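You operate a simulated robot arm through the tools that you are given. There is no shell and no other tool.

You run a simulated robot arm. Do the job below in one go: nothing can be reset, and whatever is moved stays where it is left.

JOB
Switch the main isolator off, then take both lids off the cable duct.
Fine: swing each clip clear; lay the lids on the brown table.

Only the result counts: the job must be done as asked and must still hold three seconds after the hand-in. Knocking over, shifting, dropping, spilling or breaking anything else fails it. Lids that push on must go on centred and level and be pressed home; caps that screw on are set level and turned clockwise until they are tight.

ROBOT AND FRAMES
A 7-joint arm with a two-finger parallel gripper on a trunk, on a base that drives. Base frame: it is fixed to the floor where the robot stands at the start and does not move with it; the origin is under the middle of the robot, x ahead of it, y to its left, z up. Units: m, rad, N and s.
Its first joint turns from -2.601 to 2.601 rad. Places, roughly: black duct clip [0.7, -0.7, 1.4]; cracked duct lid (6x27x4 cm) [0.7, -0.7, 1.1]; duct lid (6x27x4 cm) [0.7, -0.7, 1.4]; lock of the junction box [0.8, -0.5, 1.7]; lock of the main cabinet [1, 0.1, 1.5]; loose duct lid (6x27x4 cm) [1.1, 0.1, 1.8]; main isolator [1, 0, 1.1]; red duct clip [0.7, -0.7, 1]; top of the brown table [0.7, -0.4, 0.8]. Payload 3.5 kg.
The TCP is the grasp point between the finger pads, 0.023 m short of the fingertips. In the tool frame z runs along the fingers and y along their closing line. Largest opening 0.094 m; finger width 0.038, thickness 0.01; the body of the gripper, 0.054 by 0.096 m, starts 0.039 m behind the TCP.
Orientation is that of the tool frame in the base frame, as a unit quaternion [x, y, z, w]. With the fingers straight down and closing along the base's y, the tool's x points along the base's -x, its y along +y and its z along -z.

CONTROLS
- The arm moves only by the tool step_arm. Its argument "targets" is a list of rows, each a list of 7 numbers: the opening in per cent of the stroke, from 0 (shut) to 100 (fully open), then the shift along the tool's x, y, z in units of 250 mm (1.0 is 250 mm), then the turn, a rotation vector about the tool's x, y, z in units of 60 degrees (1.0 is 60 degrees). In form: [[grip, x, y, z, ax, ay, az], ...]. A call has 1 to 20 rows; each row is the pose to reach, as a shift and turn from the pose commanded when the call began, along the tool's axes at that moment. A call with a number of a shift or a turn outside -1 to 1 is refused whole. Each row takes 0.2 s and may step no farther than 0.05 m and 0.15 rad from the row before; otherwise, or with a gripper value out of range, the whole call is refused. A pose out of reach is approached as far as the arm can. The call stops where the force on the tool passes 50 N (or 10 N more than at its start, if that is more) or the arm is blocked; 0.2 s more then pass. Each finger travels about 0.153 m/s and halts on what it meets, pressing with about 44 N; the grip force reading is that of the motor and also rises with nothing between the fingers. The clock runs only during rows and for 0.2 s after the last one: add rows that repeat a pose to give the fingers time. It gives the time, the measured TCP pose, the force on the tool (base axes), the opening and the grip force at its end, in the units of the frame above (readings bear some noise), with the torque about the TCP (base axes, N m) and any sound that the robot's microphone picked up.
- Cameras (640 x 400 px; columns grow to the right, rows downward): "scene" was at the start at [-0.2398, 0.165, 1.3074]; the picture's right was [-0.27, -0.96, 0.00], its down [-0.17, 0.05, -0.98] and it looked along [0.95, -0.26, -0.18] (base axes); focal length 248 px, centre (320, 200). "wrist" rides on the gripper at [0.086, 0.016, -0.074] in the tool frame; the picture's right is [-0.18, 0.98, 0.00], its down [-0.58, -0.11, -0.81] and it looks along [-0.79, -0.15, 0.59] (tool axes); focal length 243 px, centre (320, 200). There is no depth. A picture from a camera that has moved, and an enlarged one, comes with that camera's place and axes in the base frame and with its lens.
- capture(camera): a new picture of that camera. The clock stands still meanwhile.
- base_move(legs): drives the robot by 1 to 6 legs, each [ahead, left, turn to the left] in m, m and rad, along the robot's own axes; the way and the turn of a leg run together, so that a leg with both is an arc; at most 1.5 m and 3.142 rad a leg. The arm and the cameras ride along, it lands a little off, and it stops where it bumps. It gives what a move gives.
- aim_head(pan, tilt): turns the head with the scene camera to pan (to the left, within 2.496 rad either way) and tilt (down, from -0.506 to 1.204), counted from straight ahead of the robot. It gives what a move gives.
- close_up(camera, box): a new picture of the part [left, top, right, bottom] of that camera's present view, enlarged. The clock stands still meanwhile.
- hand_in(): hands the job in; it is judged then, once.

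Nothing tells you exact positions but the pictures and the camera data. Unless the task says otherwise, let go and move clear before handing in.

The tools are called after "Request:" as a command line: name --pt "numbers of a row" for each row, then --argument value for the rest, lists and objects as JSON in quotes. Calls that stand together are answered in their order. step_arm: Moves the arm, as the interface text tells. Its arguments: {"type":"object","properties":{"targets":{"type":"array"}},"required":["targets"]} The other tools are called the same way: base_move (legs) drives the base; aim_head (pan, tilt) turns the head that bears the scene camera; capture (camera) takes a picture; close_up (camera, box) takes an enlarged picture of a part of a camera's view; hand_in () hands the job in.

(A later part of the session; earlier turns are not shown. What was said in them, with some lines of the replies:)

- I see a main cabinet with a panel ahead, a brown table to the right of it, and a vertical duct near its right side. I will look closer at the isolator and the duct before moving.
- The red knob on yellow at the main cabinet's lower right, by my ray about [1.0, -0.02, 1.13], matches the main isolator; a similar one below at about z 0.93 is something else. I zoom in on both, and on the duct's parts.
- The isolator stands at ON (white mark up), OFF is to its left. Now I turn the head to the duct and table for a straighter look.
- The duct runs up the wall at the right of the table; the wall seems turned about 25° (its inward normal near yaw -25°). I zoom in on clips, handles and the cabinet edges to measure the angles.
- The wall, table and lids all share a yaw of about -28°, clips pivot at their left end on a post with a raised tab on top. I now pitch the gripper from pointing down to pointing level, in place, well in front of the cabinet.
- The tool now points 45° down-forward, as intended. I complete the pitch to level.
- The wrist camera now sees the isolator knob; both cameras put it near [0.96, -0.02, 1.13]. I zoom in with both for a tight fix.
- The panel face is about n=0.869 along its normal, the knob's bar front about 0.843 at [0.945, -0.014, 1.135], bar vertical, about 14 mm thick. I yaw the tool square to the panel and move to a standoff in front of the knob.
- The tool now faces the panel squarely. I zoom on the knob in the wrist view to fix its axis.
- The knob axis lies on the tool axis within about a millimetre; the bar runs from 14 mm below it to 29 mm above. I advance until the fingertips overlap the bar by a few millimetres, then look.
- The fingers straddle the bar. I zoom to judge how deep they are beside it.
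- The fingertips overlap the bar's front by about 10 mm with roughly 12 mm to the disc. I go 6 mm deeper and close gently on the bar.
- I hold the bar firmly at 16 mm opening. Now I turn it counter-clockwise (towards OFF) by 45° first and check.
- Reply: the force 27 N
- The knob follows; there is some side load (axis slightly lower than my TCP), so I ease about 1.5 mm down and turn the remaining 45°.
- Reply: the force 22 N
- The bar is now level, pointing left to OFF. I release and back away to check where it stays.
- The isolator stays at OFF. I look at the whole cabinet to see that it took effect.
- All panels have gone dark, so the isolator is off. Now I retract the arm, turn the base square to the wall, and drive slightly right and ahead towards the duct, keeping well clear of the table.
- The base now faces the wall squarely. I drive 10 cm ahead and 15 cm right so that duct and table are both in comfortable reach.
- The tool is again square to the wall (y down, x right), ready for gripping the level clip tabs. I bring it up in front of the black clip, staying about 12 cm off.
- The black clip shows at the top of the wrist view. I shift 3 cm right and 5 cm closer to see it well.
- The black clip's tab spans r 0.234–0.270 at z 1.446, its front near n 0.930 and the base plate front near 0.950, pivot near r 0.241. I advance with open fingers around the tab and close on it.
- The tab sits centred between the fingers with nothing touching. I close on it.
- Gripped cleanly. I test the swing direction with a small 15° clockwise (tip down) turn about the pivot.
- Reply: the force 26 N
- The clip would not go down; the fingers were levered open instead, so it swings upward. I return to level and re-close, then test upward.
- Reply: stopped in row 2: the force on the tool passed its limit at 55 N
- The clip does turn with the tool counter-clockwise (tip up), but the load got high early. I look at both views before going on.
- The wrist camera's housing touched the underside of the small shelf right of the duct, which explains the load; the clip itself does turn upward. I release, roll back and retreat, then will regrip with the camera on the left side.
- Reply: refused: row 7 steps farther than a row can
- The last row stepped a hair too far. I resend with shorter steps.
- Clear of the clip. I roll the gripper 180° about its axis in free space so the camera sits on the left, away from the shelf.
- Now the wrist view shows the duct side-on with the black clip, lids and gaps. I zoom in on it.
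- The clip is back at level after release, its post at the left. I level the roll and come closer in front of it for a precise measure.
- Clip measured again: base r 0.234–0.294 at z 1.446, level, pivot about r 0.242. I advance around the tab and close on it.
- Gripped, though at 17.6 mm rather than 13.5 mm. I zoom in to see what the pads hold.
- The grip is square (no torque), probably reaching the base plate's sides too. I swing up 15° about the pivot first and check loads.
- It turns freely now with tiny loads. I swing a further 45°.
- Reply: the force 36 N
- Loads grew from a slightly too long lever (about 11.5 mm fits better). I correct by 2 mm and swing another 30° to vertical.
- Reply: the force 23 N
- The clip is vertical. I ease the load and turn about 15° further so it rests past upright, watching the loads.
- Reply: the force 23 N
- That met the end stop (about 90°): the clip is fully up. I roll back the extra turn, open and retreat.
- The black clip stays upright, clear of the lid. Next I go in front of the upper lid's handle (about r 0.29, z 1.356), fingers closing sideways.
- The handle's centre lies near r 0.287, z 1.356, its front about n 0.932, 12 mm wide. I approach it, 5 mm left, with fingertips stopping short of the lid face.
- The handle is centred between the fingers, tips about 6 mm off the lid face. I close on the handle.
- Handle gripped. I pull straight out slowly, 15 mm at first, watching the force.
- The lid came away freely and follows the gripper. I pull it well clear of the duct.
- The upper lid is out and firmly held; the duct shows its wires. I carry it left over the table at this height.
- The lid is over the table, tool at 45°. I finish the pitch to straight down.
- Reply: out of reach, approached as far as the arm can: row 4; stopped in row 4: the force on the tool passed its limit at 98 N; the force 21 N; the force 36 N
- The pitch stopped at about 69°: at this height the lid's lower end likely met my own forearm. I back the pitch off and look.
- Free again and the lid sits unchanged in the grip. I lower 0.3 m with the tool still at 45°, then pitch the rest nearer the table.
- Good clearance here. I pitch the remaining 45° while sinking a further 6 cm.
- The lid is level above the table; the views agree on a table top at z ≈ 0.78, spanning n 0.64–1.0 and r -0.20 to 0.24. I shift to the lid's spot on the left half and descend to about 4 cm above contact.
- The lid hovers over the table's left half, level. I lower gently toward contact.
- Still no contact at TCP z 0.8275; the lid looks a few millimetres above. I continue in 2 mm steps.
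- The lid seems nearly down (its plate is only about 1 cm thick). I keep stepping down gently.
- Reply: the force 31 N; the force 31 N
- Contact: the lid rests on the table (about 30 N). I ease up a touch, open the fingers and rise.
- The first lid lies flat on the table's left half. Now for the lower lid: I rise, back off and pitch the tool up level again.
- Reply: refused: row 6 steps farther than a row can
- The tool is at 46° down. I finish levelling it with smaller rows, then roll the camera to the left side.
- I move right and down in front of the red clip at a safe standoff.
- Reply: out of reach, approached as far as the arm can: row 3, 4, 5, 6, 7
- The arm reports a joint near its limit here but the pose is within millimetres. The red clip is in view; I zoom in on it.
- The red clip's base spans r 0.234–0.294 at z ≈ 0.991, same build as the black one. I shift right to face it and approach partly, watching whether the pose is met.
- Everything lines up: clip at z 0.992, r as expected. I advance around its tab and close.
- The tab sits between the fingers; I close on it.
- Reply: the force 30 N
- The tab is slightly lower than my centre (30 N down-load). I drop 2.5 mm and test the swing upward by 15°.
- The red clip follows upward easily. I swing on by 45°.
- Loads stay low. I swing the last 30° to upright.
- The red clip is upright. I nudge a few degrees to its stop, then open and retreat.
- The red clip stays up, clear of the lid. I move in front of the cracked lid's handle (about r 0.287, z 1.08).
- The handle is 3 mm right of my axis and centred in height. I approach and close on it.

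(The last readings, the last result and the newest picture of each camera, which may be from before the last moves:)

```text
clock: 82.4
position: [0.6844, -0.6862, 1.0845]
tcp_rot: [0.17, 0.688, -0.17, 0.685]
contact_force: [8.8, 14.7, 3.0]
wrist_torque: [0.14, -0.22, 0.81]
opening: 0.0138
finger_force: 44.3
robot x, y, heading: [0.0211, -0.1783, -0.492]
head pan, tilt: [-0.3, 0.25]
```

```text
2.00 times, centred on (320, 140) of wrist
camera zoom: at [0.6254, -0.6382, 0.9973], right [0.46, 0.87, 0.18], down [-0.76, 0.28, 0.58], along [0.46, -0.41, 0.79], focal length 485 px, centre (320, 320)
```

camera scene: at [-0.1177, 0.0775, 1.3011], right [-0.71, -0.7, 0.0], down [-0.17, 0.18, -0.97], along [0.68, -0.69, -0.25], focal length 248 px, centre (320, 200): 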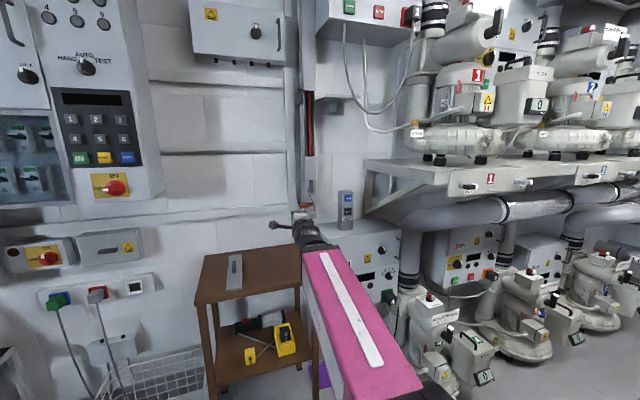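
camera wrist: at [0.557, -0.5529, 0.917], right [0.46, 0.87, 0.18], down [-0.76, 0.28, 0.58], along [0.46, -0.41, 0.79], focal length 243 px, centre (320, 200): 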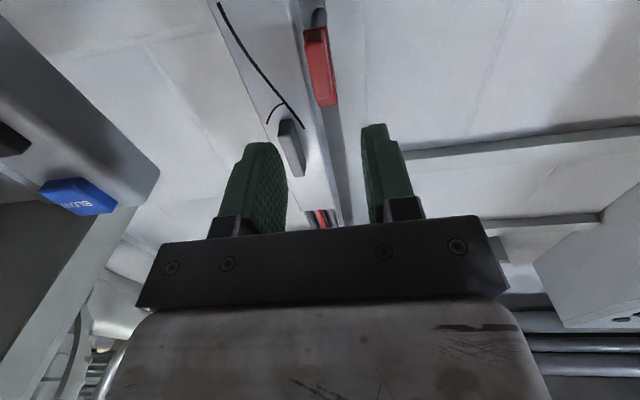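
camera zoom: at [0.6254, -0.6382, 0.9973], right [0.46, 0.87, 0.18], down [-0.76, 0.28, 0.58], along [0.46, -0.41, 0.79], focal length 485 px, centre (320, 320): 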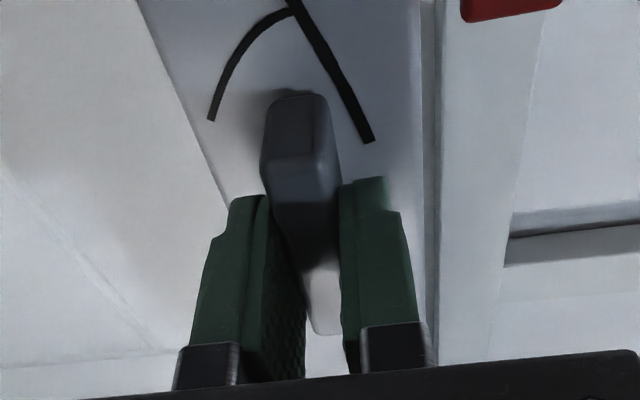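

Gripped at 13.8 mm with a slight side load; I ease 1.5 mm left and pull straight out slowly.

Request:
step_arm --pt "0 0 0.006 0 0 0 0" --pt "0 0 0.006 -0.01 0 0 0" --pt "0 0 0.006 -0.02 0 0 0" --pt "0 0 0.006 -0.03 0 0 0" --pt "0 0 0.006 -0.045 0 0 0" --pt "0 0 0.006 -0.06 0 0 0"

Request:
close_up --camera "wrist" --box '[200, 0, 440, 240]'

Request:
close_up --camera "scene" --box '[280, 140, 340, 210]'

```text
clock: 83.8
position: [0.671, -0.6803, 1.0849]
tcp_rot: [0.17, 0.687, -0.171, 0.685]
contact_force: [0.1, 0.3, 0.5]
wrist_torque: [0.04, 0.0, -0.02]
opening: 0.0138
finger_force: 44.3
robot x, y, heading: [0.0163, -0.1813, -0.491]
head pan, tilt: [-0.3, 0.25]
```

```text
1.67 times, centred on (320, 120) of wrist
camera zoom: at [0.6118, -0.631, 0.9975], right [0.46, 0.87, 0.18], down [-0.76, 0.28, 0.58], along [0.46, -0.41, 0.79], focal length 404 px, centre (320, 333)
```

zoom: 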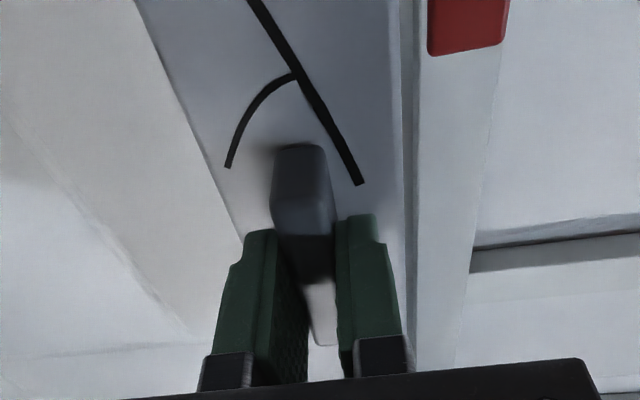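

```text
5.71 times, centred on (310, 175) of scene
camera zoom: at [-0.1177, 0.0775, 1.3011], right [-0.71, -0.7, 0.0], down [-0.17, 0.18, -0.97], along [0.68, -0.69, -0.25], focal length 1414 px, centre (377, 343)
```

zoom: 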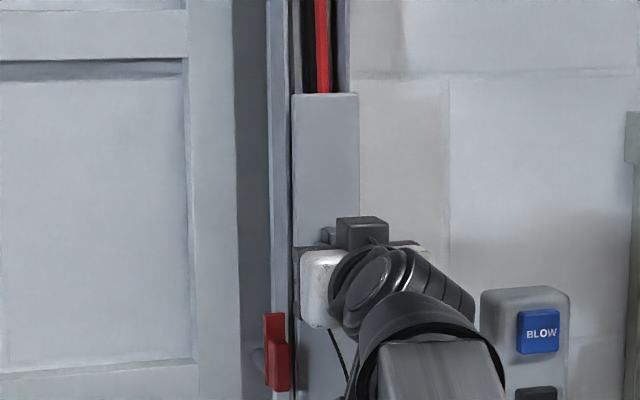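

The cracked lid came free as well. I pull it well clear and carry it left over the table's free half.

Request:
step_arm --pt "0 0 0 -0.1 0 0 0" --pt "0 0 0 -0.24 0 0 0" --pt "0 0 0 -0.4 0 0 0" --pt "0 0 0 -0.56 0 0 0" --pt "0 0 0 -0.7 0 0 0" --pt "0 0 0.15 -0.75 0 0 0" --pt "0 0 0.3 -0.8 0 0 0" --pt "0 0 0.45 -0.8 0 0 0" --pt "0 0 0.6 -0.8 0 0 0" --pt "0 0 0.75 -0.8 0 0 0"

Request:
capture --camera "scene"

Request:
capture --camera "wrist"

```text
clock: 86.0
position: [0.5968, -0.4287, 1.0925]
tcp_rot: [0.17, 0.687, -0.17, 0.685]
contact_force: [0.1, 0.2, -2.0]
wrist_torque: [0.0, 0.01, -0.05]
opening: 0.0133
finger_force: 43.9
out of reach, approached as far as the arm can: row 7, 8, 9, 10
robot x, y, heading: [0.0133, -0.1795, -0.493]
head pan, tilt: [-0.3, 0.25]
```

```text
taken
camera scene: at [-0.1176, 0.0776, 1.3011], right [-0.71, -0.7, 0.0], down [-0.17, 0.18, -0.97], along [0.68, -0.69, -0.25], focal length 248 px, centre (320, 200)
```

scene: 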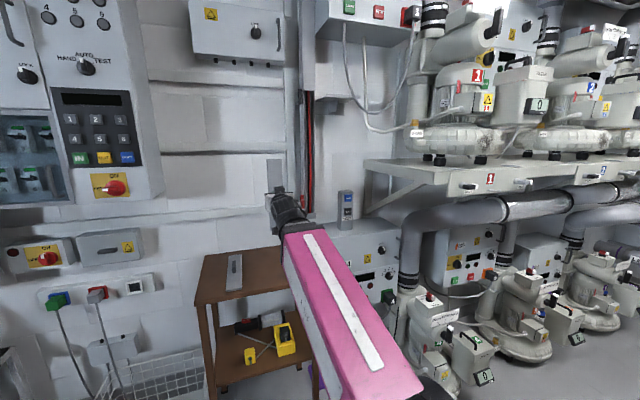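

```text
taken
camera wrist: at [0.5386, -0.3806, 1.0054], right [0.46, 0.87, 0.18], down [-0.76, 0.28, 0.58], along [0.46, -0.41, 0.79], focal length 243 px, centre (320, 200)
```

wrist: 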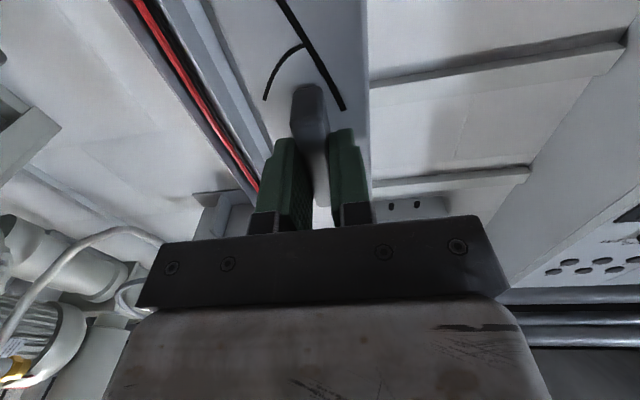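

The lid is over the table's right half, at the near edge of my reach. I pitch down to 45° while moving slightly forward.

Request:
step_arm --pt "0 0 0 0.08 0 0 0" --pt "0 0 0 0.12 0 0.125 0" --pt "0 0 0 0.12 0 0.25 0" --pt "0 0 0 0.12 0 0.375 0" --pt "0 0 0 0.12 0 0.5 0" --pt "0 0 0 0.12 0 0.625 0" --pt "0 0 0 0.12 0 0.75 0"

Request:
capture --camera "scene"

```text
clock: 87.6
position: [0.6243, -0.4415, 1.0902]
tcp_rot: [0.223, 0.898, -0.093, 0.368]
contact_force: [0.2, 0.0, -1.4]
wrist_torque: [0.02, -0.01, 0.03]
opening: 0.0135
finger_force: 44.5
robot x, y, heading: [0.017, -0.1811, -0.488]
head pan, tilt: [-0.3, 0.25]
```

```text
taken
camera scene: at [-0.1177, 0.0775, 1.3011], right [-0.71, -0.7, 0.0], down [-0.17, 0.18, -0.97], along [0.68, -0.69, -0.25], focal length 248 px, centre (320, 200)
```

scene: 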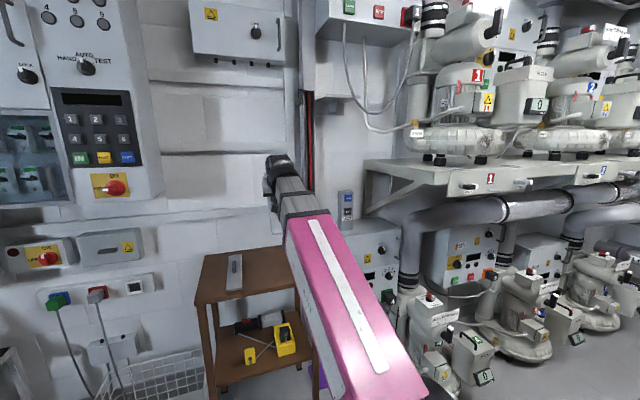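

Good clearance. I lower 9 cm and pitch the rest to straight down.

Request:
step_arm --pt "0 0.09 0 0.09 0 0 0" --pt "0 0.18 0 0.18 0 0.05 0" --pt "0 0.255 0 0.255 0 0.15 0" --pt "0 0.255 0 0.255 0 0.27 0" --pt "0 0.255 0 0.255 0 0.39 0" --pt "0 0.255 0 0.255 0 0.51 0" --pt "0 0.255 0 0.255 0 0.63 0" --pt "0 0.255 0 0.255 0 0.744 0"

Request:
capture --camera "wrist"

Request:
capture --camera "scene"

```text
clock: 89.4
position: [0.6246, -0.4412, 0.9996]
tcp_rot: [0.242, 0.97, -0.001, 0.001]
contact_force: [-0.9, 0.4, 0.3]
wrist_torque: [-0.02, -0.02, 0.0]
opening: 0.0133
finger_force: 43.8
robot x, y, heading: [0.0188, -0.1826, -0.49]
head pan, tilt: [-0.3, 0.25]
```

```text
taken
camera wrist: at [0.5563, -0.3868, 1.0735], right [0.62, 0.78, 0.0], down [0.46, -0.37, 0.81], along [0.63, -0.5, -0.59], focal length 243 px, centre (320, 200)
```

wrist: 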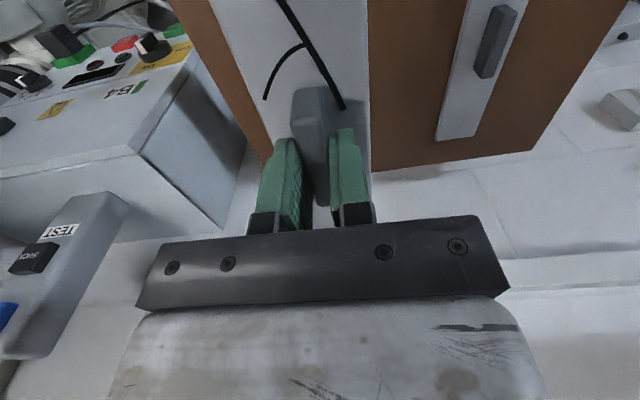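

```text
taken
camera scene: at [-0.1177, 0.0775, 1.3011], right [-0.71, -0.7, 0.0], down [-0.17, 0.18, -0.97], along [0.68, -0.69, -0.25], focal length 248 px, centre (320, 200)
```

scene: 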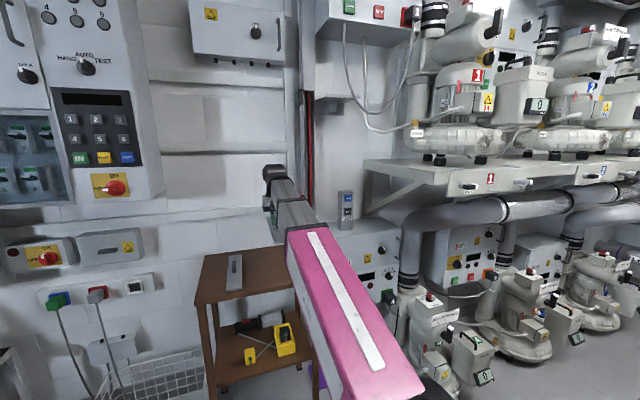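

The lid is level; there's ample room to the first lid. I position at r 0.09, n 0.81 and descend to just above contact.

Request:
step_arm --pt "0 -0.07 0.012 0.1 0 0 0" --pt "0 -0.14 0.024 0.2 0 0 0" --pt "0 -0.208 0.036 0.3 0 0 0" --pt "0 -0.208 0.036 0.44 0 0 0" --pt "0 -0.208 0.036 0.56 0 0 0" --pt "0 -0.208 0.036 0.63 0 0 0" --pt "0 -0.208 0.036 0.66 0 0 0"

Request:
capture --camera "wrist"

Request:
close_up --camera "scene" --box '[180, 200, 340, 320]'

```text
clock: 91.0
position: [0.6752, -0.4593, 0.8353]
tcp_rot: [0.243, 0.97, -0.002, 0.001]
contact_force: [-0.5, -0.4, -1.1]
wrist_torque: [0.0, -0.03, -0.03]
opening: 0.0134
finger_force: 43.9
robot x, y, heading: [0.0158, -0.1805, -0.494]
head pan, tilt: [-0.3, 0.25]
```

```text
taken
camera wrist: at [0.6063, -0.4047, 0.9083], right [0.62, 0.78, 0.0], down [0.46, -0.37, 0.81], along [0.63, -0.5, -0.59], focal length 243 px, centre (320, 200)
```

wrist: 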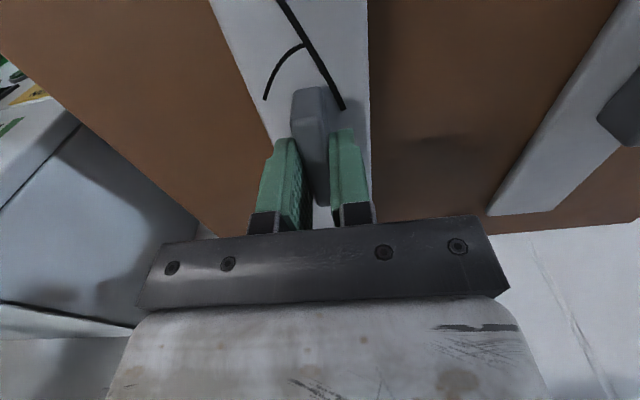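

```text
3.33 times, centred on (260, 260) of scene
camera zoom: at [-0.1177, 0.0775, 1.3011], right [-0.71, -0.7, 0.0], down [-0.17, 0.18, -0.97], along [0.68, -0.69, -0.25], focal length 825 px, centre (520, 0)
```

zoom: 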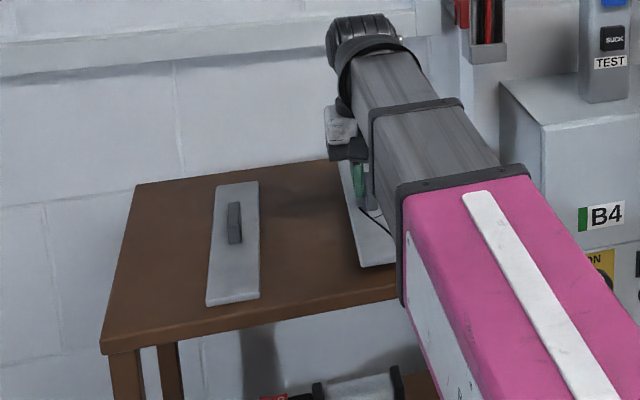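

Over its spot with the first lid well aside. I lower slowly to contact.

Request:
step_arm --pt "0 0 0 0.015 0 0 0" --pt "0 0 0 0.03 0 0 0" --pt "0 0 0 0.045 0 0 0" --pt "0 0 0 0.056 0 0 0"

Request:
step_arm --pt "0 0 0 0.005 0 0 0" --pt "0 0 0 0.01 0 0 0"

```text
clock: 92.0
position: [0.6738, -0.4591, 0.8193]
tcp_rot: [0.241, 0.971, -0.002, 0.002]
contact_force: [0.7, 0.4, -1.3]
wrist_torque: [0.0, 0.05, -0.01]
opening: 0.0135
finger_force: 43.9
robot x, y, heading: [0.0179, -0.1777, -0.49]
head pan, tilt: [-0.3, 0.25]
```

```text
clock: 92.6
position: [0.6755, -0.4585, 0.8193]
tcp_rot: [0.241, 0.97, -0.001, 0.001]
contact_force: [2.2, -1.6, 16.4]
wrist_torque: [0.59, 1.04, 0.03]
opening: 0.013
finger_force: 43.5
robot x, y, heading: [0.0162, -0.1811, -0.49]
head pan, tilt: [-0.3, 0.25]
```

Contact at the lid's near end first (16 N, slight tilt). I level it by a fraction of a degree and settle 1 mm more.

Request:
step_arm --pt "0 0 0 0.002 0 0.006 0" --pt "0 0 0 0.005 0 0.008 0"

Request:
close_up --camera "wrist" --box '[180, 0, 420, 200]'

```text
clock: 93.2
position: [0.6751, -0.4594, 0.8179]
tcp_rot: [0.241, 0.97, 0.0, -0.002]
contact_force: [3.9, -4.1, 30.7]
wrist_torque: [-0.07, -0.21, 0.07]
opening: 0.0134
finger_force: 44.0
robot x, y, heading: [0.0163, -0.179, -0.496]
head pan, tilt: [-0.3, 0.25]
```

```text
2.00 times, centred on (300, 100) of wrist
camera zoom: at [0.6068, -0.4043, 0.8925], right [0.62, 0.78, 0.0], down [0.47, -0.37, 0.8], along [0.63, -0.5, -0.59], focal length 485 px, centre (360, 400)
```

zoom: 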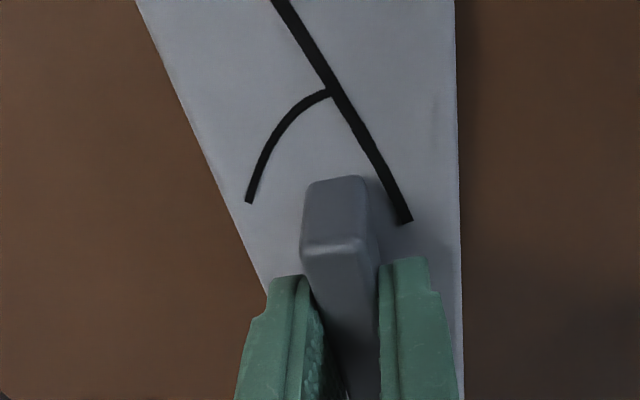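

The lid now rests flat (30 N, almost no torque). I ease off, open the fingers and rise.

Request:
step_arm --pt "0 0 0 -0.004 0 0 0" --pt "15 0 0 -0.004 0 0 0" --pt "30 0 0 -0.004 0 0 0" --pt "45 0 0 -0.004 0 0 0" --pt "45 0 0 -0.004 0 0 0" --pt "45 0 0 -0.06 0 0 0" --pt "45 0 0 -0.16 0 0 0" --pt "45 0 0 -0.34 0 0 0" --pt "45 0 0 -0.52 0 0 0" --pt "45 0 0 -0.7 0 0 0"

Request:
capture --camera "wrist"

Request:
capture --camera "scene"

```text
clock: 95.4
position: [0.6756, -0.4591, 0.9921]
tcp_rot: [0.241, 0.971, 0.0, -0.003]
contact_force: [0.2, 0.2, 0.7]
wrist_torque: [-0.02, 0.01, -0.04]
opening: 0.0425
finger_force: 0.1
robot x, y, heading: [0.0171, -0.1806, -0.497]
head pan, tilt: [-0.3, 0.25]
```

```text
taken
camera wrist: at [0.6074, -0.4048, 1.0658], right [0.62, 0.78, 0.0], down [0.47, -0.37, 0.8], along [0.63, -0.5, -0.6], focal length 243 px, centre (320, 200)
```

wrist: 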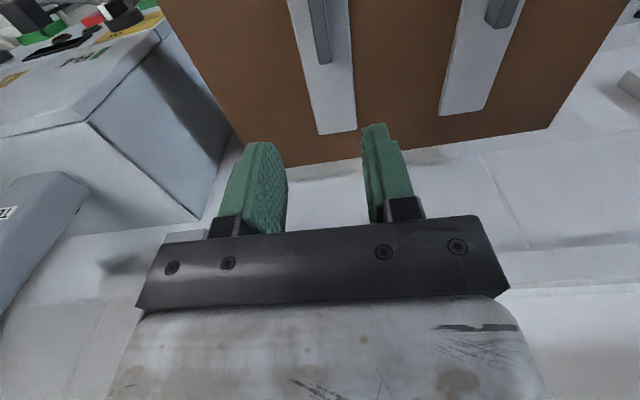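

```text
taken
camera scene: at [-0.1177, 0.0775, 1.3011], right [-0.71, -0.7, 0.0], down [-0.17, 0.18, -0.97], along [0.68, -0.69, -0.25], focal length 248 px, centre (320, 200)
```

scene: 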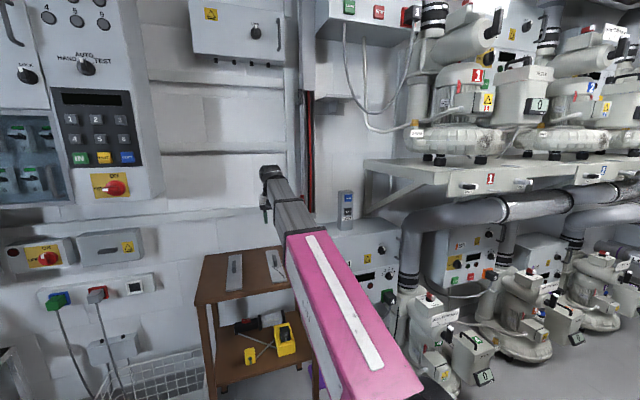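

Both lids lie flat on the table and the hand is clear. I check clips, isolator and lids once more before handing in.

Request:
close_up --camera "scene" --box '[280, 80, 350, 230]'

Request:
close_up --camera "scene" --box '[60, 160, 160, 220]'

Request:
close_up --camera "scene" --box '[180, 230, 330, 330]'

```text
2.67 times, centred on (315, 155) of scene
camera zoom: at [-0.1177, 0.0775, 1.3011], right [-0.71, -0.7, 0.0], down [-0.17, 0.18, -0.97], along [0.68, -0.69, -0.25], focal length 660 px, centre (333, 320)
```

zoom: 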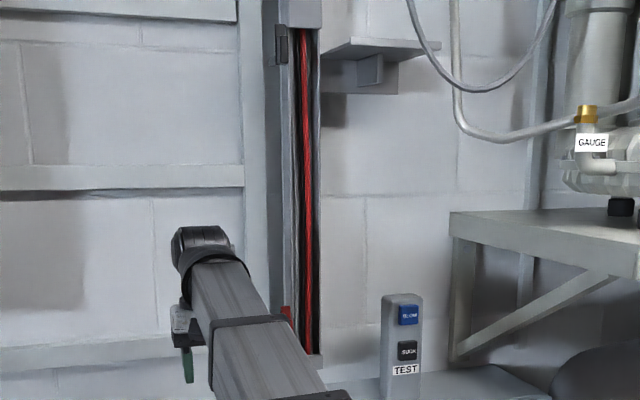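

```text
6.40 times, centred on (110, 190) of scene
camera zoom: at [-0.1177, 0.0775, 1.3011], right [-0.71, -0.7, 0.0], down [-0.17, 0.18, -0.97], along [0.68, -0.69, -0.25], focal length 1584 px, centre (1664, 264)
```

zoom: 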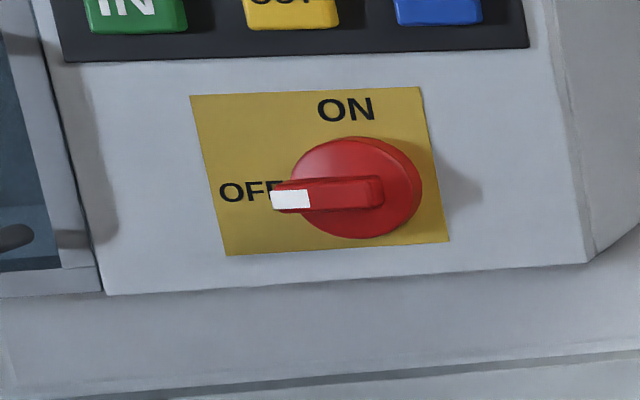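

```text
4.00 times, centred on (255, 280) of scene
camera zoom: at [-0.1177, 0.0775, 1.3011], right [-0.71, -0.7, 0.0], down [-0.17, 0.18, -0.97], along [0.68, -0.69, -0.25], focal length 990 px, centre (580, -120)
```

zoom: 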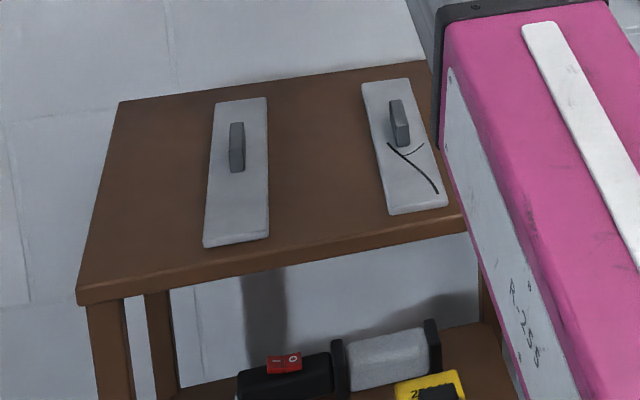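

The isolator stands at OFF, the duct is open with both clips swung up, and both lids lie flat on the brown table with the hand clear. I hand in.

Request:
hand_in

```text
The job is handed in.
```

The main isolator is off and both lids are off the cable duct. The job has been handed in, but the tool gave no verdict.

- **Isolator:** it is turned to OFF and stays there; the cabinet and control panels went dark when it switched.
- **Clips:** the black and the red clip are both swung fully upright and stay clear of the duct.
- **Lids:** both lie flat, side by side, on the brown table, with the gripper open and clear of them.

While I worked, the arm touched two things:

- **Black clip:** on my first try, the wrist camera's housing touched the underside of the small shelf beside the duct. I backed off and gripped the clip from the other side; the shelf shows no change in later pictures.
- **Upper lid:** while I was tilting the held lid over the table, the move stopped against something, most likely my own forearm, at up to 98 N. I backed off and tilted it lower down instead; the lid did not shift in the grip and looks undamaged.
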